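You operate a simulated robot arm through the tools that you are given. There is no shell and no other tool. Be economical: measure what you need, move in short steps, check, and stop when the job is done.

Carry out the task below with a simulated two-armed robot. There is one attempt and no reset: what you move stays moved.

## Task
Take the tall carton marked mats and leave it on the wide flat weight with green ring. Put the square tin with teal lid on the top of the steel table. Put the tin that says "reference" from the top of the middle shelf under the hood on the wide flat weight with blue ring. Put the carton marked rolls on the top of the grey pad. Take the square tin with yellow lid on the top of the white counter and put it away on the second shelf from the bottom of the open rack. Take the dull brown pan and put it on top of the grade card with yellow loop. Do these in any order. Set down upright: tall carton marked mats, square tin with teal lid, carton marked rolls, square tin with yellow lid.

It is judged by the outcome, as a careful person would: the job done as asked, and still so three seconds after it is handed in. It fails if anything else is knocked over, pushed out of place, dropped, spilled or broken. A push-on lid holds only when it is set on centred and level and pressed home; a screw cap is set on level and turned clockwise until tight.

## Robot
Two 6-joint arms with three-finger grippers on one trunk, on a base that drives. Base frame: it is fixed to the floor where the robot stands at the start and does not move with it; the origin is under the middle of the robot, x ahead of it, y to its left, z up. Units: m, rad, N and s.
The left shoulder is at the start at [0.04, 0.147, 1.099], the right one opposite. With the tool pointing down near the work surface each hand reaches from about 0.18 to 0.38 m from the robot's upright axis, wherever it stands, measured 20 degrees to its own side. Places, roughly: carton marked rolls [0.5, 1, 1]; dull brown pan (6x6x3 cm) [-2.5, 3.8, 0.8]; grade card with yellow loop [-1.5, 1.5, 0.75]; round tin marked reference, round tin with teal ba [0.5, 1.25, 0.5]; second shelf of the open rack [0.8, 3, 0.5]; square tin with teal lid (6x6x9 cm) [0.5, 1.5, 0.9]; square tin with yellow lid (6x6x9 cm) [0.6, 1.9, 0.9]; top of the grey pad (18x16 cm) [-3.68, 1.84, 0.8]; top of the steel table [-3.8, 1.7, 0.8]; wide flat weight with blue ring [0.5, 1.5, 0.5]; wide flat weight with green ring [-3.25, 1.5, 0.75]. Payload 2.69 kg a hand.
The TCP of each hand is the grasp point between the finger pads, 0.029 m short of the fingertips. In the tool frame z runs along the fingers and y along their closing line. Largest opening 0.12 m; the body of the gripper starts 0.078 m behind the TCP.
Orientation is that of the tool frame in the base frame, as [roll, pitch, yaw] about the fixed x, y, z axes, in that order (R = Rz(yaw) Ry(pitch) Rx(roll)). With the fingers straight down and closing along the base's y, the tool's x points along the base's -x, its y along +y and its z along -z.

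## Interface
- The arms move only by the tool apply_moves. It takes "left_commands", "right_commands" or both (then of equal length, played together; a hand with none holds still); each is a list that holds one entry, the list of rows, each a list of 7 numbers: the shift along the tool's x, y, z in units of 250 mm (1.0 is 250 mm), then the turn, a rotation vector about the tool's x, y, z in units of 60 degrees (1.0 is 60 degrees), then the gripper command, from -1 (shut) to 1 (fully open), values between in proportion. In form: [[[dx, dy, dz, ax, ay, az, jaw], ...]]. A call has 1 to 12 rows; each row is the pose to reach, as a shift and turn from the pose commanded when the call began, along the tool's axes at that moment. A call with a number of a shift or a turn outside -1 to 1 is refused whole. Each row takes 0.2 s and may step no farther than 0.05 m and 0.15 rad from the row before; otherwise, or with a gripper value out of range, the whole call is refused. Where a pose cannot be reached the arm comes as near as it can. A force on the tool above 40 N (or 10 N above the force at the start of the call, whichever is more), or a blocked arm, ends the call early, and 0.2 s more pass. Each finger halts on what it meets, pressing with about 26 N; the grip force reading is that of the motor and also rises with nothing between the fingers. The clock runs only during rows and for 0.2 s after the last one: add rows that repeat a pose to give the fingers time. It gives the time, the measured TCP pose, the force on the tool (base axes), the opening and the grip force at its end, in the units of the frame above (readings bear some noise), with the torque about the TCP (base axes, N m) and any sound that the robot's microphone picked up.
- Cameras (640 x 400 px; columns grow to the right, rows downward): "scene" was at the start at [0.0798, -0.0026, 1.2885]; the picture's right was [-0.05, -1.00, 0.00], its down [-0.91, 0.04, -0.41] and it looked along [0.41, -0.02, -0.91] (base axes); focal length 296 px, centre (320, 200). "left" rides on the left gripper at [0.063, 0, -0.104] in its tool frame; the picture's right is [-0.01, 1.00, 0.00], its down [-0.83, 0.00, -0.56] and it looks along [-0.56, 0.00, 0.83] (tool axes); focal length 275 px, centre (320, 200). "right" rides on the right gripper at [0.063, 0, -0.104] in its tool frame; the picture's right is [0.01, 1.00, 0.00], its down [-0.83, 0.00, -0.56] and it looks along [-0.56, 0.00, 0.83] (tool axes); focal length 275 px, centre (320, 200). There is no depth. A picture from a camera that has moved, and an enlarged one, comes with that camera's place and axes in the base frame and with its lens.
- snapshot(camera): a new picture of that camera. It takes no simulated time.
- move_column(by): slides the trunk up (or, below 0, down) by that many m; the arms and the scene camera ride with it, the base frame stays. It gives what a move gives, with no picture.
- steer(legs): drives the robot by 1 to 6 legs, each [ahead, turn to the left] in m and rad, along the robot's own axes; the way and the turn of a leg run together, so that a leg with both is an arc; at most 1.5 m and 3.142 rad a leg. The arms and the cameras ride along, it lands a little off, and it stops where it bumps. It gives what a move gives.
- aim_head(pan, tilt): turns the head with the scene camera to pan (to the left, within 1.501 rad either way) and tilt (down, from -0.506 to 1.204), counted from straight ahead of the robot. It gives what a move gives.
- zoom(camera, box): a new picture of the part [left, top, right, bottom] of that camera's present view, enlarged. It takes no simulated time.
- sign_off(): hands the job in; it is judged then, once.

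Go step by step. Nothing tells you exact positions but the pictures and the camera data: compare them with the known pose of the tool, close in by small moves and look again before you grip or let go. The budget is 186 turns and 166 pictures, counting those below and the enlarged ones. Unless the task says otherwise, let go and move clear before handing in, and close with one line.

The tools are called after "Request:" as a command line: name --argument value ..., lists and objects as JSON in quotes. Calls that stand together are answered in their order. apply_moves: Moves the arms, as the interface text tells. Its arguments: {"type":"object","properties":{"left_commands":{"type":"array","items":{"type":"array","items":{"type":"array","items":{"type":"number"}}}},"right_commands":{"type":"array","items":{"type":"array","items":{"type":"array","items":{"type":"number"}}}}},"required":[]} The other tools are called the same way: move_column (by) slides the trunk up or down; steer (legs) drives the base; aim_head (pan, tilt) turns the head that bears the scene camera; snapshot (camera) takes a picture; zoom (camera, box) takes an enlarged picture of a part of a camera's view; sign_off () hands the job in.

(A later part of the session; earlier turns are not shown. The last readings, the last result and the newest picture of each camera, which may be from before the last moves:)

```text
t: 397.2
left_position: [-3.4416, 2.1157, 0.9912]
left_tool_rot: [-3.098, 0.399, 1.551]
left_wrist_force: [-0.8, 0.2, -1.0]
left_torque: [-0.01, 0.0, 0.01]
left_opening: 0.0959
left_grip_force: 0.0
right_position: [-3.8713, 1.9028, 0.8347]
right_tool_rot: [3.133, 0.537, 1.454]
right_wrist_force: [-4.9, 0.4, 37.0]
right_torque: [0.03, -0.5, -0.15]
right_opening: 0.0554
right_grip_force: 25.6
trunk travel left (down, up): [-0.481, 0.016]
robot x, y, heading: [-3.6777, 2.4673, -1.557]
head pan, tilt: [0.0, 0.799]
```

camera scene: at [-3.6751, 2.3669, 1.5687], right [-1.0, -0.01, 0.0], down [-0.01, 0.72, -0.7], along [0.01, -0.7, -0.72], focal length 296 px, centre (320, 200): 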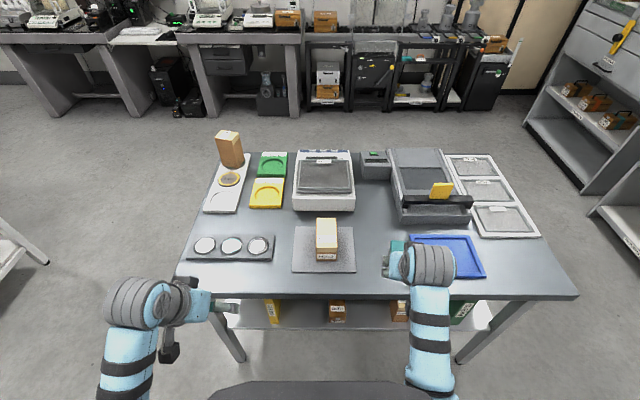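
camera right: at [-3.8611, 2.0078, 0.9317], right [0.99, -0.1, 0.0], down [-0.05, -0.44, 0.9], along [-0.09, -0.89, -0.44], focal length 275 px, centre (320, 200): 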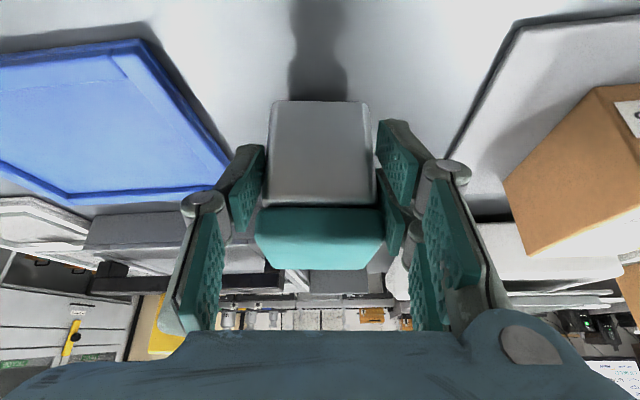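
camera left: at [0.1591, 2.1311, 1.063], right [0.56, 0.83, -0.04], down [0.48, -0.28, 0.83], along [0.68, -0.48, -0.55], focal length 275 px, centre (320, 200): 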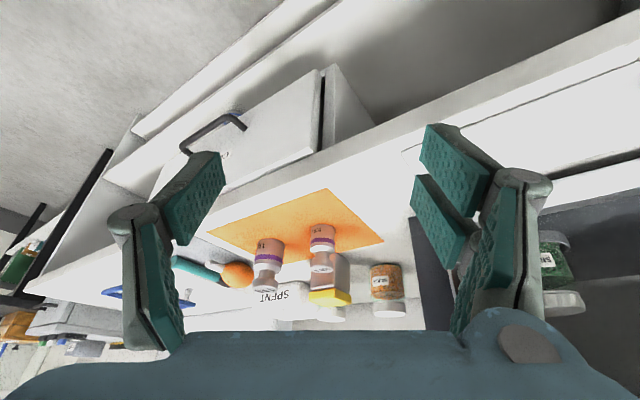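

Touchdown. I ease, open, and withdraw.

Request:
apply_moves --right_commands '[[[-0.008, 0, -0.014, 0, 0, 0, -1], [-0.008, 0, -0.014, 0, 0, 0, -0.05], [-0.008, 0, -0.014, 0, 0, 0, 0.2], [-0.008, 0, -0.014, 0, 0, 0, 0.6], [-0.008, 0, -0.014, 0, 0, 0, 0.6]]]'

Request:
apply_moves --right_commands '[[[0, 0, -0.1, 0, 0, 0, 0.6], [0, 0, -0.2, 0, 0, 0, 0.6], [0, 0, -0.3, 0, 0, 0, 0.6], [0, 0, -0.4, 0, 0, 0, 0.6], [0, 0, -0.5, 0, 0, 0, 0.6], [0, 0, -0.6, 0, 0, 0, 0.6]]]'

Request:
steer --legs '[[-0.2, 0]]'

Request:
snapshot --camera "scene"

```text
t: 398.4
left_position: [-3.4427, 2.1093, 0.9899]
left_tool_rot: [-3.099, 0.391, 1.55]
left_wrist_force: [-0.1, 0.2, 0.0]
left_torque: [-0.01, 0.03, -0.01]
left_opening: 0.0961
left_grip_force: 0.1
right_position: [-3.8705, 1.9011, 0.8317]
right_tool_rot: [3.134, 0.525, 1.459]
right_wrist_force: [-0.6, 0.3, -0.9]
right_torque: [-0.01, 0.01, 0.04]
right_opening: 0.0963
right_grip_force: 0.0
trunk travel left (down, up): [-0.481, 0.016]
robot x, y, heading: [-3.6774, 2.4706, -1.559]
head pan, tilt: [0.0, 0.799]
```

```text
t: 399.8
left_position: [-3.4439, 2.1092, 0.9898]
left_tool_rot: [-3.099, 0.393, 1.551]
left_wrist_force: [-0.1, -0.1, -0.5]
left_torque: [-0.02, -0.02, -0.02]
left_opening: 0.0963
left_grip_force: 0.1
right_position: [-3.865, 1.9772, 0.9633]
right_tool_rot: [3.134, 0.524, 1.459]
right_wrist_force: [1.0, -0.4, 0.7]
right_torque: [0.02, 0.02, 0.01]
right_opening: 0.0961
right_grip_force: 0.1
trunk travel left (down, up): [-0.481, 0.016]
robot x, y, heading: [-3.6751, 2.4672, -1.558]
head pan, tilt: [0.0, 0.799]
```

```text
t: 401.4
left_position: [-3.4479, 2.3018, 0.9874]
left_tool_rot: [-3.098, 0.388, 1.542]
left_wrist_force: [0.2, -1.1, -0.8]
left_torque: [0.02, -0.01, -0.02]
left_opening: 0.0959
left_grip_force: 0.0
right_position: [-3.8706, 2.1717, 0.9622]
right_tool_rot: [3.135, 0.522, 1.452]
right_wrist_force: [-0.3, -0.3, -0.6]
right_torque: [0.0, -0.01, 0.03]
right_opening: 0.096
right_grip_force: 0.1
trunk travel left (down, up): [-0.481, 0.016]
robot x, y, heading: [-3.6771, 2.668, -1.565]
head pan, tilt: [0.0, 0.799]
```

```text
38 pictures are left
camera scene: at [-3.6769, 2.5599, 1.5683], right [-1.0, -0.01, 0.0], down [0.0, 0.72, -0.69], along [0.0, -0.69, -0.72], focal length 296 px, centre (320, 200)
```

scene: 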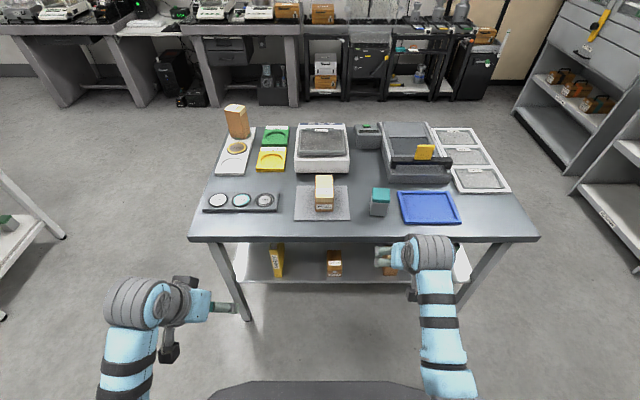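

Teal tin is done. I make small posture corrections and drive back to the counter for the yellow tin.

Request:
apply_moves --left_commands '[[[0, 0, 0, -0.02, 0, 0, 0.6], [0, 0, 0, -0.04, 0, 0, 0.6], [0, 0, 0, -0.04, -0.03, 0, 0.6], [0, 0, 0, -0.04, -0.03, 0, 0.6]]]' --right_commands '[[[-0.03, 0, -0.05, 0, 0, 0, 0.6], [-0.06, 0, -0.1, 0, 0, 0, 0.6], [-0.09, 0, -0.15, 0, 0, 0, 0.6], [-0.12, 0, -0.2, 0, 0, 0, 0.6]]]'

Request:
steer --legs '[[0, 1.565], [1.5, 0], [1.5, 0], [0.355, 0]]'

```text
t: 402.4
left_position: [-3.4478, 2.3068, 0.9899]
left_tool_rot: [-3.139, 0.423, 1.543]
left_wrist_force: [0.7, 0.4, -0.4]
left_torque: [0.01, 0.0, -0.04]
left_opening: 0.0961
left_grip_force: 0.0
right_position: [-3.8707, 2.1753, 1.0205]
right_tool_rot: [3.133, 0.525, 1.451]
right_wrist_force: [-0.1, 0.5, 0.4]
right_torque: [0.01, -0.01, -0.01]
right_opening: 0.0961
right_grip_force: 0.1
trunk travel left (down, up): [-0.481, 0.016]
robot x, y, heading: [-3.6745, 2.6671, -1.567]
head pan, tilt: [0.0, 0.799]
```

```text
t: 422.2
left_position: [-0.018, 2.7935, 0.9893]
left_tool_rot: [-3.14, 0.426, 3.095]
left_wrist_force: [0.2, -0.1, 0.2]
left_torque: [0.01, -0.01, 0.06]
left_opening: 0.096
left_grip_force: 0.0
right_position: [0.1062, 2.3677, 1.0213]
right_tool_rot: [3.135, 0.526, 3.006]
right_wrist_force: [0.0, -0.1, 0.8]
right_torque: [0.03, -0.03, 0.01]
right_opening: 0.0961
right_grip_force: 0.1
trunk travel left (down, up): [-0.481, 0.016]
robot x, y, heading: [-0.3794, 2.5731, -0.014]
head pan, tilt: [0.0, 0.799]
```

While passing, I look at the rack.

Request:
aim_head --pan 0.4 --tilt 0.65

Request:
snapshot --camera "scene"

```text
t: 423.1
left_position: [-0.016, 2.7938, 0.9898]
left_tool_rot: [-3.14, 0.422, 3.097]
left_wrist_force: [-0.8, 0.1, -0.6]
left_torque: [-0.02, -0.02, -0.04]
left_opening: 0.096
left_grip_force: 0.0
right_position: [0.1073, 2.3679, 1.0199]
right_tool_rot: [3.134, 0.526, 3.006]
right_wrist_force: [0.4, -0.6, -0.6]
right_torque: [0.01, 0.01, 0.03]
right_opening: 0.0961
right_grip_force: 0.0
trunk travel left (down, up): [-0.481, 0.016]
robot x, y, heading: [-0.378, 2.5695, -0.019]
head pan, tilt: [0.4, 0.649]
```

```text
37 pictures are left
camera scene: at [-0.2792, 2.603, 1.5812], right [0.38, -0.93, 0.0], down [-0.56, -0.23, -0.8], along [0.74, 0.3, -0.61], focal length 296 px, centre (320, 200)
```

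scene: 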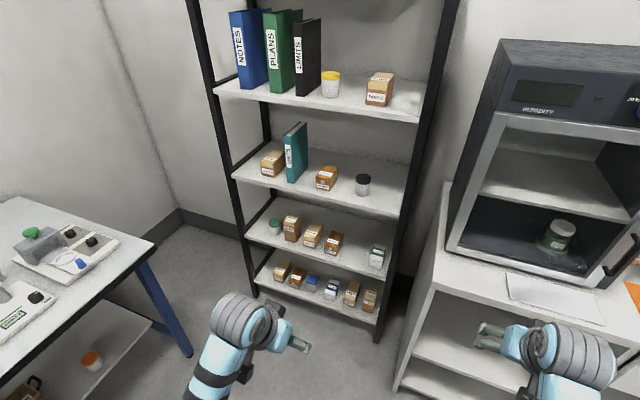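

The second shelf (z ≈ 0.46–0.5) has a gap between the last brown box and the green-labelled box, at about y 2.8. Now on to the yellow tin.

Request:
steer --legs '[[0, -1.5], [0.96, 0], [0, 1.62]]'

Request:
aim_head --pan 0.2 --tilt 0.7

Request:
zoom --camera "scene" --box '[220, 80, 420, 220]'

```text
t: 435.6
left_position: [0.0246, 1.8978, 0.989]
left_tool_rot: [-3.14, 0.424, -3.033]
left_wrist_force: [0.6, 0.1, -0.3]
left_torque: [-0.03, -0.05, 0.0]
left_opening: 0.0961
left_grip_force: 0.1
right_position: [0.2116, 1.4965, 1.0201]
right_tool_rot: [3.132, 0.526, -3.123]
right_wrist_force: [0.2, -0.3, -0.9]
right_torque: [-0.02, -0.02, 0.01]
right_opening: 0.0961
right_grip_force: 0.1
trunk travel left (down, up): [-0.481, 0.016]
robot x, y, heading: [-0.2966, 1.6247, 0.143]
head pan, tilt: [0.4, 0.649]
```

```text
t: 436.4
left_position: [0.0242, 1.8981, 0.9895]
left_tool_rot: [-3.138, 0.424, -3.032]
left_wrist_force: [1.0, -0.4, -0.6]
left_torque: [-0.02, 0.0, -0.02]
left_opening: 0.096
left_grip_force: 0.0
right_position: [0.2117, 1.4959, 1.0212]
right_tool_rot: [3.135, 0.525, -3.124]
right_wrist_force: [-0.2, 0.9, -0.6]
right_torque: [0.01, 0.0, 0.01]
right_opening: 0.096
right_grip_force: 0.1
trunk travel left (down, up): [-0.481, 0.016]
robot x, y, heading: [-0.2984, 1.6197, 0.142]
head pan, tilt: [0.201, 0.7]
```

```text
2.86 times, centred on (320, 150) of scene
camera zoom: at [-0.2013, 1.6527, 1.5769], right [0.34, -0.94, 0.0], down [-0.61, -0.22, -0.76], along [0.72, 0.26, -0.64], focal length 845 px, centre (320, 343)
```

zoom: 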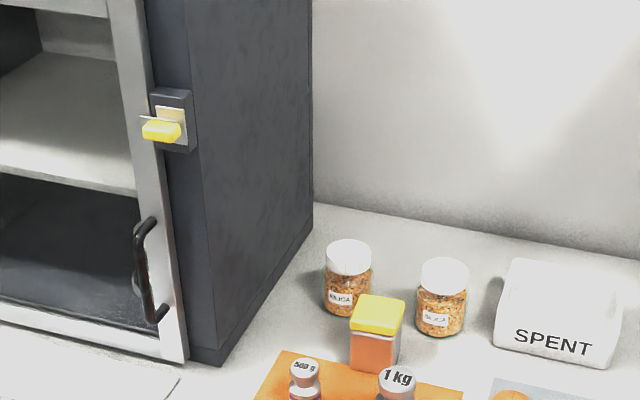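

The tin is at (0.584, 1.861), turned about +0.1, which matches the left tool's heading. I sidestep and drive in.

Request:
steer --legs '[[0, -0.36], [0.3, 0], [0, 0.36]]'

Request:
snapshot --camera "left"

```text
t: 440.6
left_position: [0.3159, 1.8313, 0.9894]
left_tool_rot: [-3.142, 0.424, -3.035]
left_wrist_force: [-0.5, -0.4, -0.1]
left_torque: [-0.03, 0.02, 0.03]
left_opening: 0.0958
left_grip_force: 0.1
right_position: [0.5041, 1.4306, 1.0203]
right_tool_rot: [3.131, 0.525, -3.127]
right_wrist_force: [-0.2, 0.1, 0.8]
right_torque: [0.01, 0.01, -0.02]
right_opening: 0.0959
right_grip_force: 0.2
trunk travel left (down, up): [-0.481, 0.016]
robot x, y, heading: [-0.0114, 1.5552, 0.136]
head pan, tilt: [0.201, 0.7]
```

```text
35 pictures are left
camera left: at [0.2165, 1.8199, 1.0593], right [-0.1, 0.99, 0.0], down [0.53, 0.05, 0.85], along [0.84, 0.09, -0.53], focal length 275 px, centre (320, 200)
```

left: 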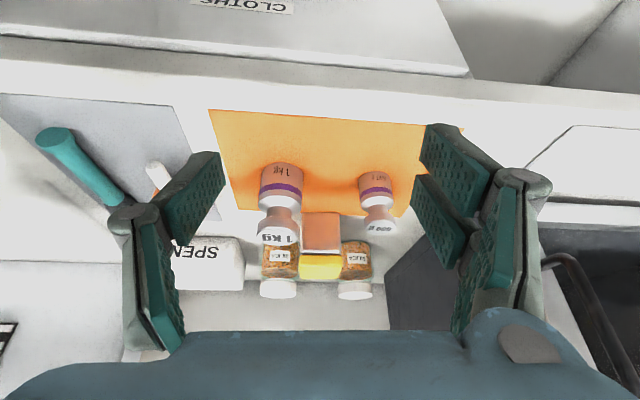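

Lateral alignment is right. I extend the left hand over the tin, then close the last bit with the base.

Request:
apply_moves --left_commands '[[[-0.11, 0, 0.05, 0, 0, 0, 0.6], [-0.22, 0, 0.1, 0, 0, 0, 0.6], [-0.33, 0, 0.15, 0, 0, 0, 0.6], [-0.44, 0, 0.2, 0, 0, 0, 0.6], [-0.55, 0, 0.25, 0, 0, 0, 0.6], [-0.66, 0, 0.3, 0, 0, 0, 0.6], [-0.77, 0.004, 0.35, 0, 0, 0, 0.6], [-0.875, 0.006, 0.395, 0, 0, 0, 0.6], [-0.875, 0.006, 0.395, 0, 0, 0, 0.6]]]'

Request:
snapshot --camera "left"

```text
t: 442.6
left_position: [0.5541, 1.8583, 0.9892]
left_tool_rot: [-3.14, 0.424, -3.034]
left_wrist_force: [-1.0, 0.8, 0.9]
left_torque: [0.0, 0.0, 0.0]
left_opening: 0.0964
left_grip_force: 0.0
right_position: [0.5049, 1.4307, 1.0186]
right_tool_rot: [3.135, 0.527, -3.127]
right_wrist_force: [0.3, 0.2, -0.3]
right_torque: [-0.02, -0.03, 0.01]
right_opening: 0.0961
right_grip_force: 0.1
trunk travel left (down, up): [-0.481, 0.016]
robot x, y, heading: [-0.008, 1.5551, 0.141]
head pan, tilt: [0.201, 0.7]
```

```text
34 pictures are left
camera left: at [0.4534, 1.8474, 1.0587], right [-0.1, 0.99, 0.0], down [0.53, 0.05, 0.85], along [0.84, 0.09, -0.53], focal length 275 px, centre (320, 200)
```

left: 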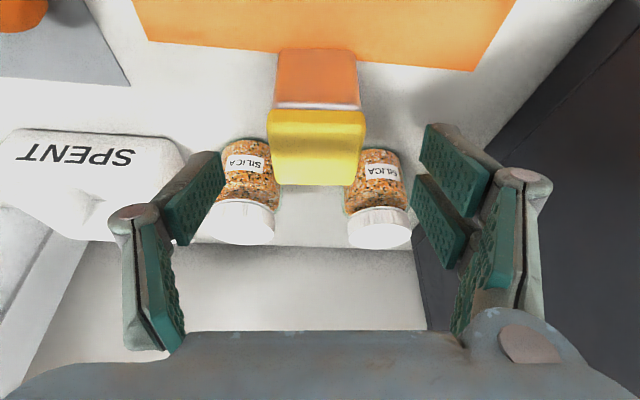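

Aligned. I drive 2.4 cm and lower the trunk 7 cm.

Request:
steer --legs '[[0.022, 0]]'

Request:
move_column --by -0.04

Request:
snapshot --camera "left"

```text
t: 443.4
left_position: [0.5714, 1.8602, 0.9924]
left_tool_rot: [-3.141, 0.43, -3.034]
left_wrist_force: [-0.6, 0.0, -0.6]
left_torque: [0.01, -0.03, -0.03]
left_opening: 0.0962
left_grip_force: 0.0
right_position: [0.5214, 1.432, 1.0219]
right_tool_rot: [3.133, 0.529, -3.128]
right_wrist_force: [-0.6, -0.6, 0.3]
right_torque: [0.0, -0.04, 0.03]
right_opening: 0.0962
right_grip_force: 0.1
trunk travel left (down, up): [-0.481, 0.016]
robot x, y, heading: [0.0133, 1.5604, 0.142]
head pan, tilt: [0.201, 0.7]
```

```text
t: 444.3
left_position: [0.5747, 1.8628, 0.9486]
left_tool_rot: [-3.138, 0.424, -3.033]
left_wrist_force: [0.6, 0.4, 0.4]
left_torque: [0.0, 0.0, 0.01]
left_opening: 0.0959
left_grip_force: 0.1
right_position: [0.5245, 1.434, 0.9796]
right_tool_rot: [3.134, 0.524, -3.126]
right_wrist_force: [1.0, 0.3, 0.0]
right_torque: [-0.02, -0.01, 0.0]
right_opening: 0.0961
right_grip_force: 0.1
trunk travel left (down, up): [-0.441, 0.056]
robot x, y, heading: [0.0103, 1.5583, 0.14]
head pan, tilt: [0.201, 0.7]
```

```text
33 pictures are left
camera left: at [0.4744, 1.8502, 1.0186], right [-0.1, 0.99, 0.0], down [0.53, 0.05, 0.85], along [0.84, 0.09, -0.53], focal length 275 px, centre (320, 200)
```

left: 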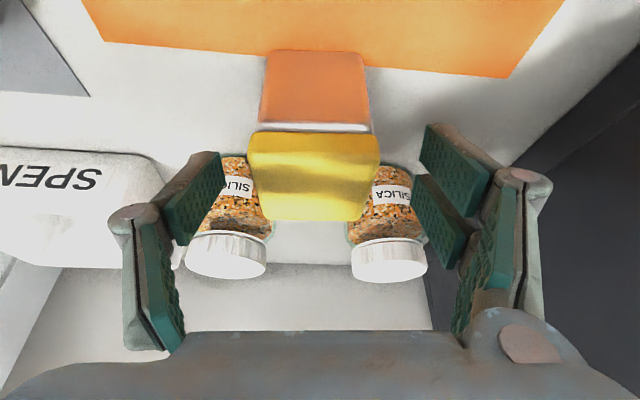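

Still centred. Down 3.3 cm more and close.

Request:
move_column --by -0.035

Request:
apply_moves --left_commands '[[[0, 0, 0, 0, 0, 0, -1], [0, 0, 0, 0, 0, 0, -1], [0, 0, 0, 0, 0, 0, -1]]]'

Request:
move_column --by 0.08

Request:
snapshot --camera "left"

```text
t: 445.1
left_position: [0.5758, 1.8612, 0.9132]
left_tool_rot: [-3.14, 0.424, -3.036]
left_wrist_force: [-0.2, -1.0, 0.9]
left_torque: [0.02, 0.01, 0.04]
left_opening: 0.0959
left_grip_force: 0.1
right_position: [0.526, 1.4337, 0.9439]
right_tool_rot: [3.134, 0.523, -3.125]
right_wrist_force: [-0.2, 0.4, -0.4]
right_torque: [0.01, 0.01, -0.01]
right_opening: 0.0964
right_grip_force: 0.0
trunk travel left (down, up): [-0.406, 0.091]
robot x, y, heading: [0.01, 1.5585, 0.14]
head pan, tilt: [0.201, 0.7]
```

```text
t: 445.9
left_position: [0.5759, 1.8609, 0.9132]
left_tool_rot: [-3.141, 0.424, -3.035]
left_wrist_force: [0.5, -0.4, 1.5]
left_torque: [-0.09, -0.03, -0.01]
left_opening: 0.056
left_grip_force: 26.0
right_position: [0.5248, 1.4326, 0.9454]
right_tool_rot: [3.135, 0.525, -3.126]
right_wrist_force: [-0.6, -0.1, -0.1]
right_torque: [-0.01, 0.0, -0.02]
right_opening: 0.0962
right_grip_force: 0.0
trunk travel left (down, up): [-0.406, 0.091]
robot x, y, heading: [0.0106, 1.5585, 0.142]
head pan, tilt: [0.201, 0.7]
```

```text
t: 447.0
left_position: [0.5761, 1.8614, 0.9936]
left_tool_rot: [-3.142, 0.424, -3.035]
left_wrist_force: [-0.1, -0.2, -0.7]
left_torque: [-0.01, 0.03, 0.01]
left_opening: 0.0557
left_grip_force: 26.2
right_position: [0.5246, 1.4343, 1.026]
right_tool_rot: [3.134, 0.524, -3.127]
right_wrist_force: [-0.5, 0.3, -0.4]
right_torque: [0.01, 0.03, 0.01]
right_opening: 0.0962
right_grip_force: 0.1
trunk travel left (down, up): [-0.486, 0.011]
robot x, y, heading: [0.011, 1.5616, 0.138]
head pan, tilt: [0.201, 0.7]
```

```text
32 pictures are left
camera left: at [0.4749, 1.8503, 1.0634], right [-0.1, 0.99, 0.0], down [0.53, 0.05, 0.85], along [0.84, 0.09, -0.53], focal length 275 px, centre (320, 200)
```

left: 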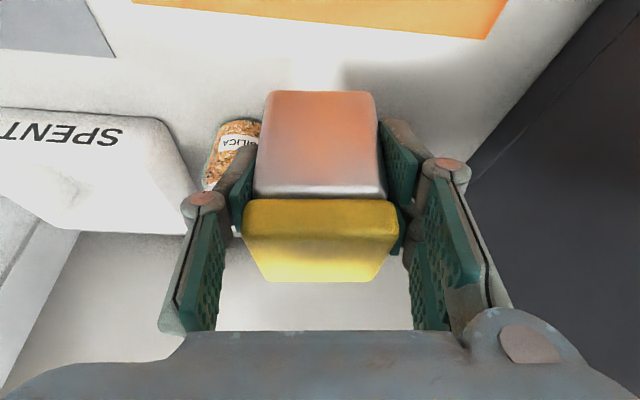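

Held. I raise the arm 4 cm more to clear the weights, and back out.

Request:
apply_moves --left_commands '[[[-0.022, 0, -0.05, 0, 0, 0, -1], [-0.044, 0, -0.1, 0, 0, 0, -1], [-0.07, 0, -0.155, 0, 0, 0, -1], [-0.07, 0, -0.155, 0, 0, 0, -1]]]'

Request:
steer --legs '[[-0.33, 0]]'

Request:
apply_moves --left_commands '[[[0.1, 0, -0.02, 0, 0, 0, -1], [0.2, 0, -0.04, 0, 0, 0, -1], [0.3, 0, -0.06, 0, 0, 0, -1], [0.4, 0, -0.08, 0, 0, 0, -1], [0.5, 0, -0.1, 0, 0, 0, -1], [0.6, 0, -0.12, 0, 0, 0, -1], [0.65, 0, -0.14, 0, 0, 0, -1]]]'

Request:
aim_head --pan 0.2 --tilt 0.7

Request:
snapshot --camera "scene"

```text
t: 448.0
left_position: [0.5753, 1.8608, 1.0347]
left_tool_rot: [-3.141, 0.424, -3.037]
left_wrist_force: [0.0, -0.6, -1.0]
left_torque: [-0.01, 0.03, -0.02]
left_opening: 0.0559
left_grip_force: 26.0
right_position: [0.5253, 1.4331, 1.025]
right_tool_rot: [3.137, 0.525, -3.125]
right_wrist_force: [0.2, -0.9, -0.2]
right_torque: [0.0, 0.0, 0.03]
right_opening: 0.0962
right_grip_force: 0.1
trunk travel left (down, up): [-0.486, 0.011]
robot x, y, heading: [0.0143, 1.5604, 0.137]
head pan, tilt: [0.201, 0.7]
```

```text
t: 450.2
left_position: [0.257, 1.8217, 1.0343]
left_tool_rot: [3.142, 0.421, -3.026]
left_wrist_force: [0.0, 0.3, -1.8]
left_torque: [0.0, 0.04, -0.02]
left_opening: 0.0556
left_grip_force: 26.3
right_position: [0.2121, 1.3923, 1.0232]
right_tool_rot: [3.134, 0.522, -3.117]
right_wrist_force: [0.1, -0.4, 0.3]
right_torque: [-0.01, 0.04, 0.01]
right_opening: 0.0957
right_grip_force: 0.0
trunk travel left (down, up): [-0.486, 0.011]
robot x, y, heading: [-0.3046, 1.5156, 0.143]
head pan, tilt: [0.201, 0.7]
```

```text
t: 451.8
left_position: [0.0933, 1.802, 1.0004]
left_tool_rot: [-3.14, 0.424, -3.025]
left_wrist_force: [-0.5, 0.1, -1.9]
left_torque: [-0.04, 0.06, 0.02]
left_opening: 0.0559
left_grip_force: 25.8
right_position: [0.2083, 1.3924, 1.0259]
right_tool_rot: [3.136, 0.525, -3.116]
right_wrist_force: [-0.1, -0.5, -0.3]
right_torque: [0.01, 0.02, -0.05]
right_opening: 0.0961
right_grip_force: 0.1
trunk travel left (down, up): [-0.486, 0.011]
robot x, y, heading: [-0.3029, 1.5128, 0.147]
head pan, tilt: [0.201, 0.7]
```

```text
t: 452.4
left_position: [0.0931, 1.8016, 1.0006]
left_tool_rot: [-3.138, 0.423, -3.025]
left_wrist_force: [-1.1, -0.3, -0.2]
left_torque: [0.02, 0.0, 0.02]
left_opening: 0.0557
left_grip_force: 25.9
right_position: [0.2086, 1.3922, 1.0244]
right_tool_rot: [3.135, 0.524, -3.118]
right_wrist_force: [0.3, 0.1, -0.9]
right_torque: [0.02, -0.05, -0.04]
right_opening: 0.0961
right_grip_force: 0.1
trunk travel left (down, up): [-0.486, 0.011]
robot x, y, heading: [-0.303, 1.5166, 0.147]
head pan, tilt: [0.201, 0.7]
```

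```text
31 pictures are left
camera scene: at [-0.2058, 1.5457, 1.5817], right [0.34, -0.94, 0.0], down [-0.61, -0.22, -0.76], along [0.72, 0.26, -0.64], focal length 296 px, centre (320, 200)
```

scene: 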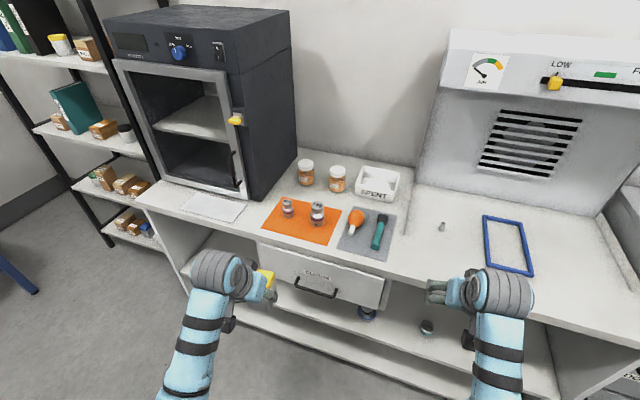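

All clear on the counter. I drive north to the open rack and look at its second shelf.

Request:
steer --legs '[[0, 1.424], [1.4, 0], [0, -2.0]]'

Request:
move_column --by -0.32

Request:
aim_head --pan 0.35 --tilt 0.6

Request:
snapshot --camera "scene"

Request:
snapshot --camera "left"

```text
t: 467.7
left_position: [0.1242, 2.9787, 1.0008]
left_tool_rot: [-3.141, 0.423, 2.749]
left_wrist_force: [-0.3, 0.4, -1.6]
left_torque: [-0.02, 0.06, -0.01]
left_opening: 0.0559
left_grip_force: 26.2
right_position: [0.0258, 2.5646, 1.0245]
right_tool_rot: [3.134, 0.526, 2.656]
right_wrist_force: [-0.6, 0.7, 0.3]
right_torque: [0.0, -0.01, 0.0]
right_opening: 0.0961
right_grip_force: 0.1
trunk travel left (down, up): [-0.486, 0.011]
robot x, y, heading: [-0.3653, 2.9194, -0.359]
head pan, tilt: [0.201, 0.7]
```

```text
t: 470.9
left_position: [0.1236, 2.9782, 0.6806]
left_tool_rot: [-3.139, 0.424, 2.748]
left_wrist_force: [0.1, -0.1, -1.1]
left_torque: [0.02, 0.04, 0.02]
left_opening: 0.0556
left_grip_force: 25.6
right_position: [0.0261, 2.5652, 0.706]
right_tool_rot: [3.135, 0.525, 2.656]
right_wrist_force: [-0.3, 0.3, -1.1]
right_torque: [0.0, -0.01, 0.04]
right_opening: 0.0959
right_grip_force: 0.1
trunk travel left (down, up): [-0.166, 0.331]
robot x, y, heading: [-0.3619, 2.9225, -0.36]
head pan, tilt: [0.201, 0.7]
```

```text
t: 471.6
left_position: [0.124, 2.9783, 0.6803]
left_tool_rot: [-3.141, 0.424, 2.748]
left_wrist_force: [-0.1, -0.2, -1.8]
left_torque: [0.0, 0.0, 0.0]
left_opening: 0.0555
left_grip_force: 26.1
right_position: [0.0253, 2.5643, 0.7053]
right_tool_rot: [3.133, 0.524, 2.655]
right_wrist_force: [-0.3, -0.3, -0.8]
right_torque: [0.03, -0.01, -0.01]
right_opening: 0.0962
right_grip_force: 0.1
trunk travel left (down, up): [-0.166, 0.331]
robot x, y, heading: [-0.3685, 2.9182, -0.361]
head pan, tilt: [0.351, 0.6]
```

```text
30 pictures are left
camera scene: at [-0.2573, 2.9129, 1.2708], right [-0.01, -1.0, 0.0], down [-0.57, 0.01, -0.82], along [0.82, -0.01, -0.57], focal length 296 px, centre (320, 200)
```

scene: 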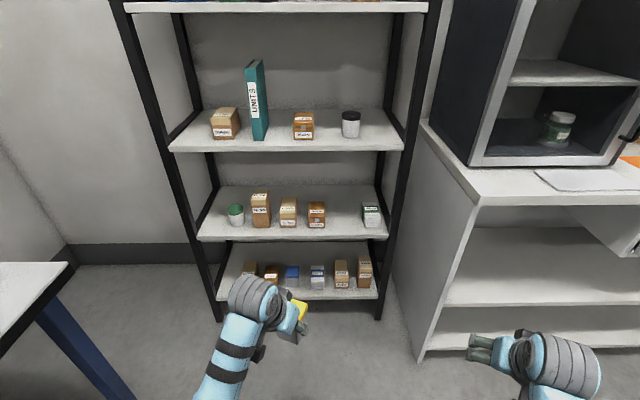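

```text
29 pictures are left
camera left: at [0.0307, 3.016, 0.7504], right [0.39, 0.92, 0.0], down [0.49, -0.21, 0.85], along [0.78, -0.33, -0.53], focal length 275 px, centre (320, 200)
```

left: 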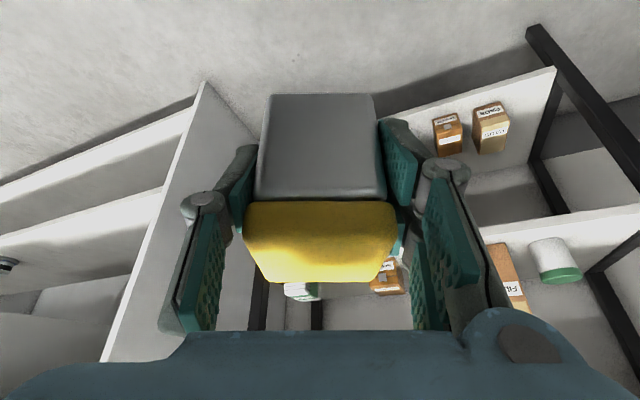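

The second shelf has a 15 cm gap centred near y 2.80 (items stand from x 0.68). I retract the right hand, then take a stance facing the gap diagonally so that the right hand stays clear of the counter end.

Request:
apply_moves --right_commands '[[[0.1, 0, -0.058, 0, 0, 0, 0.6], [0.2, 0, -0.117, 0, 0, 0, 0.6], [0.3, 0, -0.175, 0, 0, 0, 0.6], [0.34, 0, -0.2, 0, 0, 0, 0.6], [0.34, 0, -0.2, 0, 0, 0, 0.6]]]'

Request:
steer --legs '[[0, 0.613], [0.38, 0], [0, -0.952]]'

Request:
aim_head --pan 0.3 --tilt 0.75

Request:
snapshot --camera "scene"

Request:
snapshot --camera "left"

```text
t: 472.8
left_position: [0.1233, 2.9794, 0.6814]
left_tool_rot: [-3.138, 0.42, 2.748]
left_wrist_force: [0.0, 0.1, -1.7]
left_torque: [0.01, -0.01, 0.02]
left_opening: 0.0559
left_grip_force: 26.2
right_position: [-0.0597, 2.5919, 0.7137]
right_tool_rot: [-3.096, 0.553, 2.68]
right_wrist_force: [0.4, 0.0, 0.3]
right_torque: [0.03, 0.02, 0.01]
right_opening: 0.0959
right_grip_force: 0.0
trunk travel left (down, up): [-0.166, 0.331]
robot x, y, heading: [-0.3657, 2.9193, -0.364]
head pan, tilt: [0.351, 0.6]
```

```text
t: 479.3
left_position: [0.4851, 2.9013, 0.6809]
left_tool_rot: [3.141, 0.425, 2.394]
left_wrist_force: [-0.7, -0.4, -0.5]
left_torque: [0.01, 0.01, 0.03]
left_opening: 0.0556
left_grip_force: 26.5
right_position: [0.175, 2.6072, 0.7069]
right_tool_rot: [-3.095, 0.535, 2.327]
right_wrist_force: [0.5, 0.7, -0.5]
right_torque: [-0.04, -0.01, -0.01]
right_opening: 0.0957
right_grip_force: 0.1
trunk travel left (down, up): [-0.166, 0.331]
robot x, y, heading: [0.0073, 3.0147, -0.714]
head pan, tilt: [0.351, 0.6]
```

```text
t: 480.0
left_position: [0.485, 2.9012, 0.6816]
left_tool_rot: [-3.141, 0.425, 2.394]
left_wrist_force: [0.4, -0.2, -1.2]
left_torque: [0.03, 0.03, 0.0]
left_opening: 0.0556
left_grip_force: 26.3
right_position: [0.1742, 2.6058, 0.7071]
right_tool_rot: [-3.091, 0.537, 2.327]
right_wrist_force: [-0.7, 0.9, 0.2]
right_torque: [0.02, -0.03, -0.02]
right_opening: 0.096
right_grip_force: 0.1
trunk travel left (down, up): [-0.166, 0.331]
robot x, y, heading: [0.009, 3.0167, -0.713]
head pan, tilt: [0.3, 0.75]
```

```text
28 pictures are left
camera scene: at [0.0975, 2.9697, 1.2581], right [-0.4, -0.92, 0.0], down [-0.62, 0.27, -0.73], along [0.67, -0.29, -0.68], focal length 296 px, centre (320, 200)
```

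scene: 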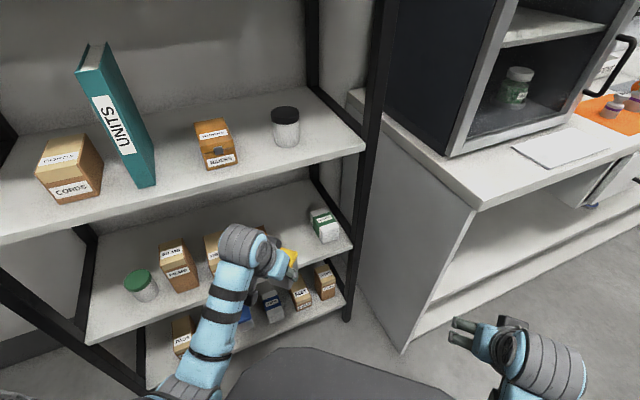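

```text
27 pictures are left
camera left: at [0.4107, 2.9686, 0.7505], right [0.68, 0.73, 0.0], down [0.39, -0.36, 0.85], along [0.62, -0.58, -0.53], focal length 275 px, centre (320, 200)
```

left: 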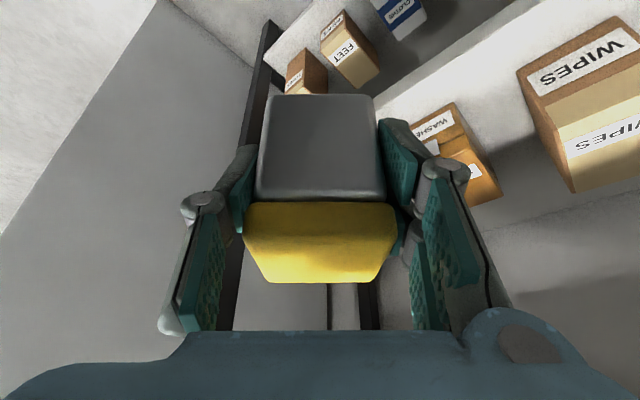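

The gap is confirmed: tin target (0.69, 2.80). I turn 0.1 left, drive 8 cm and extend the arm over the shelf.

Request:
steer --legs '[[0, 0.1], [0.08, 0]]'

Request:
apply_moves --left_commands '[[[-0.1, 0, 0.045, 0, 0, 0, -1], [-0.2, 0, 0.09, 0, 0, 0, -1], [-0.3, 0, 0.136, 0, 0, 0, -1], [-0.4, 0, 0.18, 0, 0, 0, -1], [-0.5, 0, 0.226, 0, 0, 0, -1], [-0.583, 0, 0.264, 0, 0, 0, -1], [-0.583, 0, 0.264, 0, 0, 0, -1]]]'

Request:
snapshot --camera "left"

```text
t: 481.6
left_position: [0.5573, 2.9031, 0.6798]
left_tool_rot: [3.141, 0.421, 2.492]
left_wrist_force: [0.4, 0.2, -1.9]
left_torque: [0.01, 0.06, -0.05]
left_opening: 0.0557
left_grip_force: 26.4
right_position: [0.2778, 2.578, 0.7073]
right_tool_rot: [-3.092, 0.537, 2.425]
right_wrist_force: [0.5, 0.6, 0.1]
right_torque: [-0.02, 0.05, 0.01]
right_opening: 0.096
right_grip_force: 0.0
trunk travel left (down, up): [-0.166, 0.331]
robot x, y, heading: [0.0693, 2.9703, -0.611]
head pan, tilt: [0.3, 0.75]
```

```text
t: 482.9
left_position: [0.6295, 2.8369, 0.6901]
left_tool_rot: [3.131, 0.532, 2.475]
left_wrist_force: [0.0, 0.7, -0.4]
left_torque: [0.0, 0.03, 0.03]
left_opening: 0.0558
left_grip_force: 26.0
right_position: [0.274, 2.5667, 0.7485]
right_tool_rot: [-3.124, 0.667, 2.374]
right_wrist_force: [0.6, -1.1, 1.4]
right_torque: [0.17, 0.12, 0.02]
right_opening: 0.0958
right_grip_force: 0.0
trunk travel left (down, up): [-0.166, 0.331]
robot x, y, heading: [0.0654, 2.9683, -0.603]
head pan, tilt: [0.3, 0.75]
stopped in row 6 (left hand): the arm was blocked; the commanded pose is now the measured one
```

```text
26 pictures are left
camera left: at [0.5438, 2.9009, 0.7479], right [0.62, 0.79, 0.01], down [0.34, -0.28, 0.9], along [0.71, -0.55, -0.44], focal length 275 px, centre (320, 200)
```

left: 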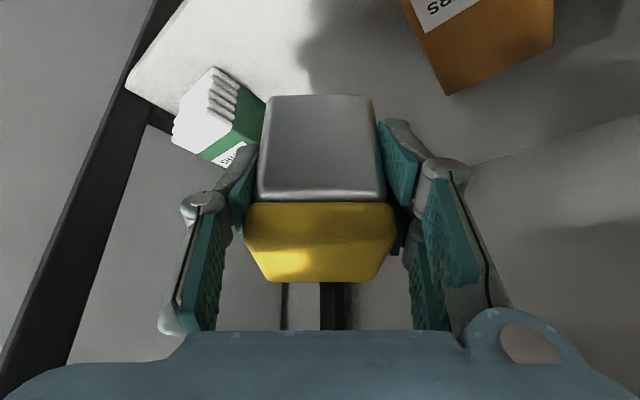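

The wrist met the edge of the shelf above. I back off, lower the trunk first, restore the tilt, and check that nothing moved.

Request:
steer --legs '[[-0.12, 0]]'

Request:
move_column --by -0.12

Request:
apply_moves --left_commands '[[[0, 0, 0, 0, 0.05, 0, -1], [0, 0, 0, 0, 0.103, 0, -1], [0, 0, 0, 0, 0.103, 0, -1]]]'

Request:
snapshot --camera "scene"

```text
t: 483.6
left_position: [0.6491, 2.8105, 0.694]
left_tool_rot: [3.125, 0.65, 2.457]
left_wrist_force: [0.5, 0.8, -2.5]
left_torque: [0.01, 0.01, 0.0]
left_opening: 0.0557
left_grip_force: 26.2
right_position: [0.3453, 2.504, 0.7961]
right_tool_rot: [3.068, 0.869, 2.28]
right_wrist_force: [-0.9, -0.7, 1.1]
right_torque: [0.06, 0.01, 0.01]
right_opening: 0.0959
right_grip_force: 0.0
trunk travel left (down, up): [-0.166, 0.331]
robot x, y, heading: [0.0581, 2.9792, -0.594]
head pan, tilt: [0.3, 0.75]
stopped in leg 1: the robot was blocked; the commanded pose is now the measured one
```

```text
t: 484.0
left_position: [0.6591, 2.8015, 0.7017]
left_tool_rot: [3.125, 0.719, 2.452]
left_wrist_force: [0.8, 1.1, -0.6]
left_torque: [-0.03, 0.0, 0.02]
left_opening: 0.0557
left_grip_force: 26.2
right_position: [0.3753, 2.485, 0.8072]
right_tool_rot: [3.02, 0.929, 2.243]
right_wrist_force: [-18.4, 50.7, -53.5]
right_torque: [-1.95, 2.46, 2.28]
right_opening: 0.112
right_grip_force: 10.6
trunk travel left (down, up): [-0.164, 0.334]
robot x, y, heading: [0.0538, 2.9818, -0.594]
head pan, tilt: [0.3, 0.75]
stopped: the arm was blocked; the commanded pose is now the measured one
```

```text
t: 484.3
left_position: [0.6564, 2.8207, 0.6565]
left_tool_rot: [-3.127, 0.619, 2.474]
left_wrist_force: [1.5, -0.3, -7.6]
left_torque: [-0.14, -0.04, -0.03]
left_opening: 0.0556
left_grip_force: 26.0
left hand out of reach, approached as far as the arm can: row 1
right_position: [0.4053, 2.4864, 0.7962]
right_tool_rot: [3.047, 0.836, 2.246]
right_wrist_force: [-175.8, 197.0, 1.4]
right_torque: [-6.73, -11.49, 6.87]
right_opening: 0.1161
right_grip_force: 9.7
trunk travel left (down, up): [-0.164, 0.334]
robot x, y, heading: [0.0524, 2.9841, -0.588]
head pan, tilt: [0.3, 0.75]
stopped in row 1 (left hand): the arm was blocked; the commanded pose is now the measured one
```

```text
25 pictures are left
camera scene: at [0.0906, 3.0107, 1.2673], right [-0.28, -0.96, 0.04], down [-0.62, 0.15, -0.77], along [0.73, -0.24, -0.64], focal length 296 px, centre (320, 200)
```

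scene: 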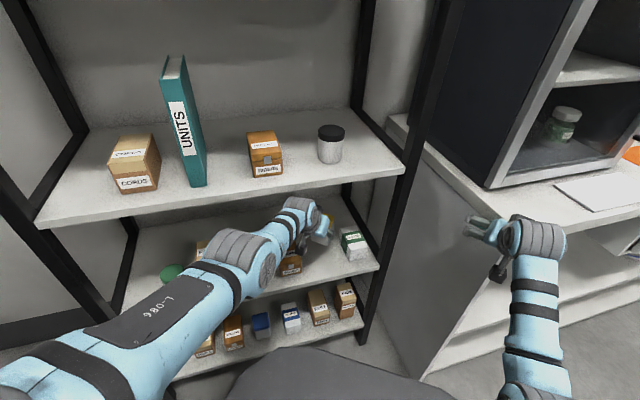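

The robot seems slightly levered, with the right hand jammed at the counter's end. I first free the right hand by moving it back and down.

Request:
apply_moves --right_commands '[[[0.1, 0, -0.016, 0, 0, 0, 0.6], [0.2, 0, -0.032, 0, 0, 0, 0.6], [0.3, 0, -0.048, 0, 0, 0, 0.6], [0.4, 0, -0.064, 0, 0, 0, 0.6], [0.5, 0, -0.08, 0, 0, 0, 0.6]]]'

Request:
snapshot --camera "right"

Request:
snapshot --camera "left"

```text
t: 484.6
left_position: [0.633, 2.8365, 0.6537]
left_tool_rot: [-3.134, 0.595, 2.475]
left_wrist_force: [-4.4, -1.4, -6.6]
left_torque: [-0.07, -0.4, 0.15]
left_opening: 0.0558
left_grip_force: 26.0
right_position: [0.4064, 2.4859, 0.7951]
right_tool_rot: [3.018, 0.877, 2.237]
right_wrist_force: [-102.6, 211.7, -59.6]
right_torque: [-13.7, -6.3, -5.46]
right_opening: 0.1131
right_grip_force: 8.3
trunk travel left (down, up): [-0.164, 0.334]
robot x, y, heading: [0.0493, 2.9846, -0.583]
head pan, tilt: [0.3, 0.75]
stopped in row 1 (right hand): the arm was blocked; the commanded pose is now the measured one
```

```text
24 pictures are left
camera right: at [0.3233, 2.5723, 0.8137], right [0.72, 0.69, 0.07], down [0.02, -0.12, 0.99], along [0.69, -0.71, -0.1], focal length 275 px, centre (320, 200)
```

right: 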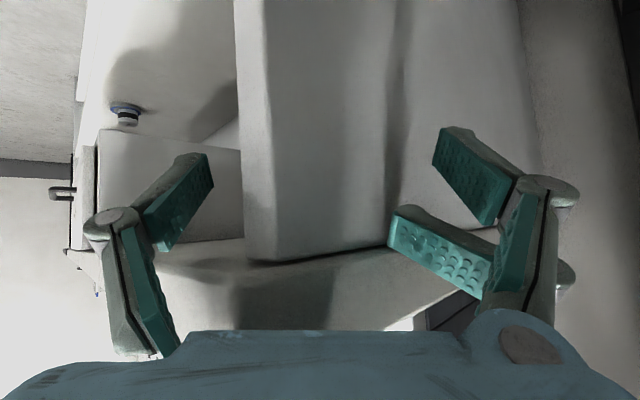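

```text
23 pictures are left
camera left: at [0.546, 2.9045, 0.705], right [0.62, 0.78, 0.0], down [0.3, -0.23, 0.93], along [0.72, -0.58, -0.38], focal length 275 px, centre (320, 200)
```

left: 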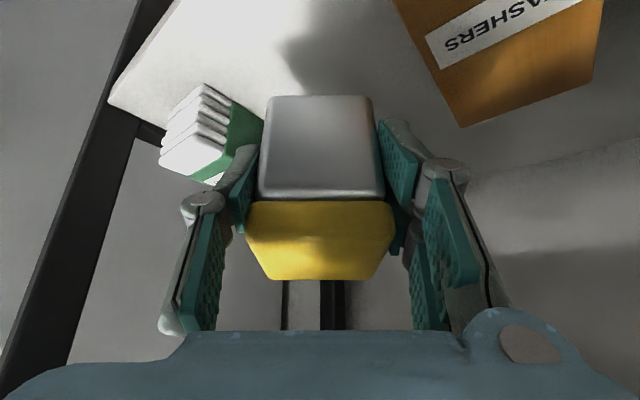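

The right gripper straddles the counter's end panel. I look down at the body and left elbow to find what pushes.

Request:
aim_head --pan 0.3 --tilt 1.2

Request:
snapshot --camera "scene"

```text
t: 485.5
left_position: [0.6413, 2.8294, 0.6507]
left_tool_rot: [-3.131, 0.596, 2.473]
left_wrist_force: [0.4, -0.4, -1.3]
left_torque: [0.01, 0.04, 0.02]
left_opening: 0.0562
left_grip_force: 26.0
right_position: [0.4051, 2.486, 0.7955]
right_tool_rot: [3.055, 0.793, 2.248]
right_wrist_force: [-87.2, 172.6, -36.9]
right_torque: [-6.43, -3.51, 3.95]
right_opening: 0.1156
right_grip_force: 9.2
trunk travel left (down, up): [-0.164, 0.334]
robot x, y, heading: [0.0573, 2.9816, -0.591]
head pan, tilt: [0.3, 1.201]
```

```text
22 pictures are left
camera scene: at [0.0593, 3.0347, 1.2356], right [-0.29, -0.96, 0.05], down [-0.87, 0.24, -0.43], along [0.4, -0.16, -0.9], focal length 296 px, centre (320, 200)
```

scene: 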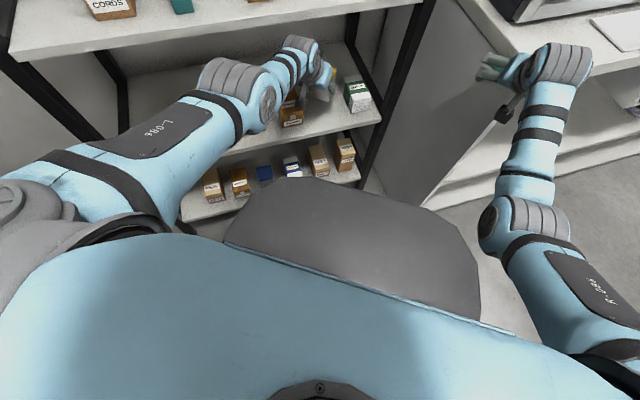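

The robot leans back: the left wrist had levered against the shelf above and now the right hand props on the counter. I first withdraw the left hand a little, back and down.

Request:
apply_moves --left_commands '[[[0.1, 0, -0.03, 0, 0, 0, -1], [0.2, 0, -0.07, 0, 0, 0, -1], [0.3, 0, -0.11, 0, 0, 0, -1], [0.4, 0, -0.145, 0, 0, 0, -1]]]'

Request:
apply_moves --right_commands '[[[0, 0, -0.2, 0, 0, 0, 1], [0, 0, -0.4, 0, 0, 0, 1], [0, 0, -0.5, 0, 0, 0, 1]]]'

```text
t: 485.9
left_position: [0.67, 2.8017, 0.7208]
left_tool_rot: [3.127, 0.828, 2.47]
left_wrist_force: [2.2, -1.4, 0.0]
left_torque: [0.14, 0.19, -0.01]
left_opening: 0.0556
left_grip_force: 26.0
right_position: [0.4008, 2.4897, 0.7969]
right_tool_rot: [3.038, 0.657, 2.229]
right_wrist_force: [-72.1, 157.2, -31.6]
right_torque: [-4.68, -2.78, 6.41]
right_opening: 0.1158
right_grip_force: 9.8
trunk travel left (down, up): [-0.164, 0.334]
robot x, y, heading: [0.0487, 2.9851, -0.575]
head pan, tilt: [0.3, 1.201]
stopped in row 1 (right hand): the arm was blocked; the commanded pose is now the measured one
```

```text
t: 486.2
left_position: [0.6415, 2.8192, 0.6508]
left_tool_rot: [3.137, 0.63, 2.463]
left_wrist_force: [-4.3, 2.3, 0.8]
left_torque: [0.08, -0.05, 0.08]
left_opening: 0.0556
left_grip_force: 25.9
right_position: [0.4046, 2.4924, 0.7941]
right_tool_rot: [3.064, 0.542, 2.239]
right_wrist_force: [-81.6, 104.2, -13.7]
right_torque: [-2.45, -2.05, 4.09]
right_opening: 0.1164
right_grip_force: 0.1
trunk travel left (down, up): [-0.164, 0.334]
robot x, y, heading: [0.0472, 2.9894, -0.58]
head pan, tilt: [0.3, 1.201]
stopped in row 1 (left hand): the arm was blocked; the commanded pose is now the measured one
```

The force on the right hand is falling. I keep withdrawing it.

Request:
apply_moves --right_commands '[[[0, 0, -0.2, 0, 0, 0, 1], [0, 0, -0.4, 0, 0, 0, 1]]]'

Request:
apply_moves --right_commands '[[[0, 0, -0.2, 0, 0, 0, 1], [0, 0, -0.4, 0, 0, 0, 1]]]'

Request:
apply_moves --right_commands '[[[0, 0, -0.2, 0, 0, 0, 1], [0, 0, -0.4, 0, 0, 0, 1]]]'

```text
t: 486.5
left_position: [0.6483, 2.8161, 0.6598]
left_tool_rot: [3.125, 0.661, 2.465]
left_wrist_force: [2.4, -0.1, 3.0]
left_torque: [0.14, 0.29, -0.08]
left_opening: 0.0557
left_grip_force: 26.1
right_position: [0.4036, 2.4914, 0.7924]
right_tool_rot: [3.07, 0.5, 2.247]
right_wrist_force: [-96.1, 80.5, -10.2]
right_torque: [-1.18, -0.14, 3.72]
right_opening: 0.1198
right_grip_force: 0.0
trunk travel left (down, up): [-0.164, 0.334]
robot x, y, heading: [0.0473, 2.9907, -0.58]
head pan, tilt: [0.3, 1.201]
stopped in row 1 (right hand): the arm was blocked; the commanded pose is now the measured one
```

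```text
t: 486.8
left_position: [0.657, 2.8117, 0.6653]
left_tool_rot: [3.124, 0.687, 2.466]
left_wrist_force: [1.8, 0.0, 2.2]
left_torque: [0.09, 0.25, -0.04]
left_opening: 0.0555
left_grip_force: 25.5
right_position: [0.4022, 2.4935, 0.7921]
right_tool_rot: [3.086, 0.425, 2.238]
right_wrist_force: [-108.9, 74.0, -14.3]
right_torque: [-1.48, -3.32, 1.34]
right_opening: 0.1222
right_grip_force: 0.0
trunk travel left (down, up): [-0.164, 0.334]
robot x, y, heading: [0.0374, 2.9914, -0.583]
head pan, tilt: [0.3, 1.201]
stopped in row 1 (right hand): the force on the tool passed its limit at 148 N (the readings are from after the stop); the commanded pose is now the measured one
```

```text
t: 487.1
left_position: [0.6619, 2.8113, 0.6638]
left_tool_rot: [3.122, 0.691, 2.47]
left_wrist_force: [0.5, 1.4, 0.7]
left_torque: [0.04, 0.14, -0.07]
left_opening: 0.0557
left_grip_force: 26.2
right_position: [0.3977, 2.494, 0.7902]
right_tool_rot: [3.104, 0.36, 2.238]
right_wrist_force: [-114.8, 54.0, -0.6]
right_torque: [2.13, -3.1, 5.25]
right_opening: 0.1224
right_grip_force: 36.2
trunk travel left (down, up): [-0.164, 0.334]
robot x, y, heading: [0.0388, 2.9928, -0.589]
head pan, tilt: [0.3, 1.201]
stopped in row 1 (right hand): the force on the tool passed its limit at 157 N (the readings are from after the stop); the commanded pose is now the measured one
```

I was pulling up rather than back, as the tool has become steep. I now move it horizontally backward (tool +x).

Request:
apply_moves --right_commands '[[[0.18, 0, -0.06, 0, 0, 0, 1], [0.36, 0, -0.12, 0, 0, 0, 1], [0.5, 0, -0.17, 0, 0, 0, 1]]]'

Request:
apply_moves --right_commands '[[[0.18, 0, 0, 0, 0, 0, 1], [0.36, 0, 0, 0, 0, 0, 1], [0.5, 0, 0, 0, 0, 0, 1]]]'

Request:
snapshot --camera "right"

```text
t: 487.5
left_position: [0.6634, 2.8123, 0.6688]
left_tool_rot: [3.119, 0.707, 2.469]
left_wrist_force: [1.6, 0.4, 0.6]
left_torque: [0.03, 0.18, -0.06]
left_opening: 0.0559
left_grip_force: 26.1
right_position: [0.3993, 2.4947, 0.7913]
right_tool_rot: [3.101, 0.389, 2.231]
right_wrist_force: [-124.5, 70.2, -20.2]
right_torque: [-2.38, -5.64, 4.06]
right_opening: 0.1207
right_grip_force: 44.7
trunk travel left (down, up): [-0.164, 0.334]
robot x, y, heading: [0.0372, 2.9933, -0.59]
head pan, tilt: [0.3, 1.201]
stopped in row 1 (right hand): the arm was blocked; the commanded pose is now the measured one
```

```text
t: 487.8
left_position: [0.6645, 2.8088, 0.6742]
left_tool_rot: [3.116, 0.724, 2.467]
left_wrist_force: [1.2, -0.9, 0.8]
left_torque: [0.1, 0.15, -0.04]
left_opening: 0.0561
left_grip_force: 26.2
right_position: [0.401, 2.4951, 0.7908]
right_tool_rot: [3.089, 0.414, 2.214]
right_wrist_force: [-124.3, 84.3, -35.5]
right_torque: [-2.06, -9.19, 2.68]
right_opening: 0.1219
right_grip_force: 36.9
trunk travel left (down, up): [-0.164, 0.334]
robot x, y, heading: [0.0385, 2.9969, -0.608]
head pan, tilt: [0.3, 1.201]
stopped in row 1 (right hand): the force on the tool passed its limit at 178 N (the readings are from after the stop); the commanded pose is now the measured one
```

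```text
21 pictures are left
camera right: at [0.3357, 2.5711, 0.8602], right [0.78, 0.62, 0.05], down [0.3, -0.44, 0.84], along [0.54, -0.65, -0.53], focal length 275 px, centre (320, 200)
```

right: 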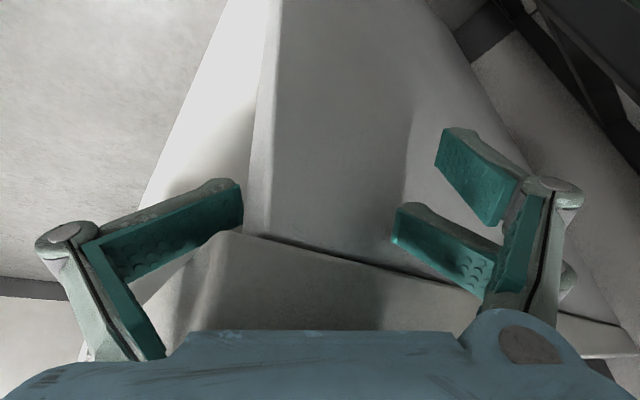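

The slab corner of the counter is between the right fingers and the palm presses on it. Lowering the trunk should free the palm from the slab and the left wrist from the shelf above; I try 6 cm.

Request:
move_column --by -0.06

Request:
aim_head --pan 0.3 --tilt 0.9

Request:
snapshot --camera "scene"

```text
t: 488.0
left_position: [0.6654, 2.808, 0.6707]
left_tool_rot: [3.115, 0.725, 2.465]
left_wrist_force: [1.3, -0.8, 0.9]
left_torque: [0.09, 0.16, 0.0]
left_opening: 0.0557
left_grip_force: 26.3
right_position: [0.3976, 2.4982, 0.7903]
right_tool_rot: [3.093, 0.35, 2.187]
right_wrist_force: [-131.4, 102.2, -33.0]
right_torque: [-1.7, -14.05, -1.84]
right_opening: 0.1219
right_grip_force: 44.9
trunk travel left (down, up): [-0.163, 0.334]
robot x, y, heading: [0.036, 2.9971, -0.613]
head pan, tilt: [0.3, 1.201]
stopped: the force on the tool passed its limit at 174 N (the readings are from after the stop); the commanded pose is now the measured one
```

```text
t: 488.8
left_position: [0.6631, 2.8123, 0.663]
left_tool_rot: [3.118, 0.702, 2.469]
left_wrist_force: [0.4, -0.8, -1.5]
left_torque: [0.04, 0.01, 0.03]
left_opening: 0.0559
left_grip_force: 26.6
right_position: [0.398, 2.4971, 0.7904]
right_tool_rot: [3.101, 0.343, 2.193]
right_wrist_force: [-130.8, 105.4, -39.0]
right_torque: [-3.53, -13.56, -2.33]
right_opening: 0.1219
right_grip_force: 45.0
trunk travel left (down, up): [-0.163, 0.334]
robot x, y, heading: [0.0374, 2.9952, -0.609]
head pan, tilt: [0.3, 0.901]
```

```text
20 pictures are left
camera scene: at [0.0685, 2.9983, 1.2513], right [-0.3, -0.95, 0.02], down [-0.72, 0.22, -0.66], along [0.63, -0.21, -0.75], focal length 296 px, centre (320, 200)
```

scene: 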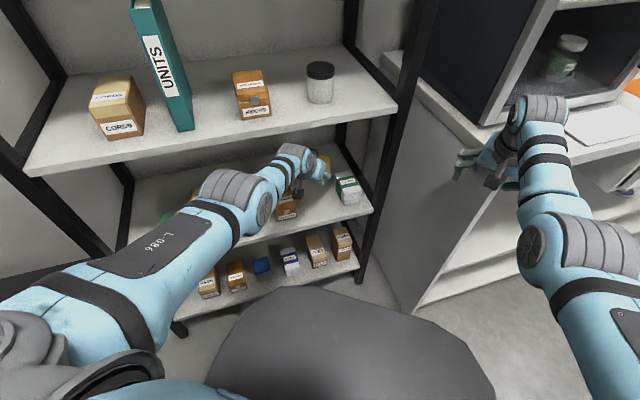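

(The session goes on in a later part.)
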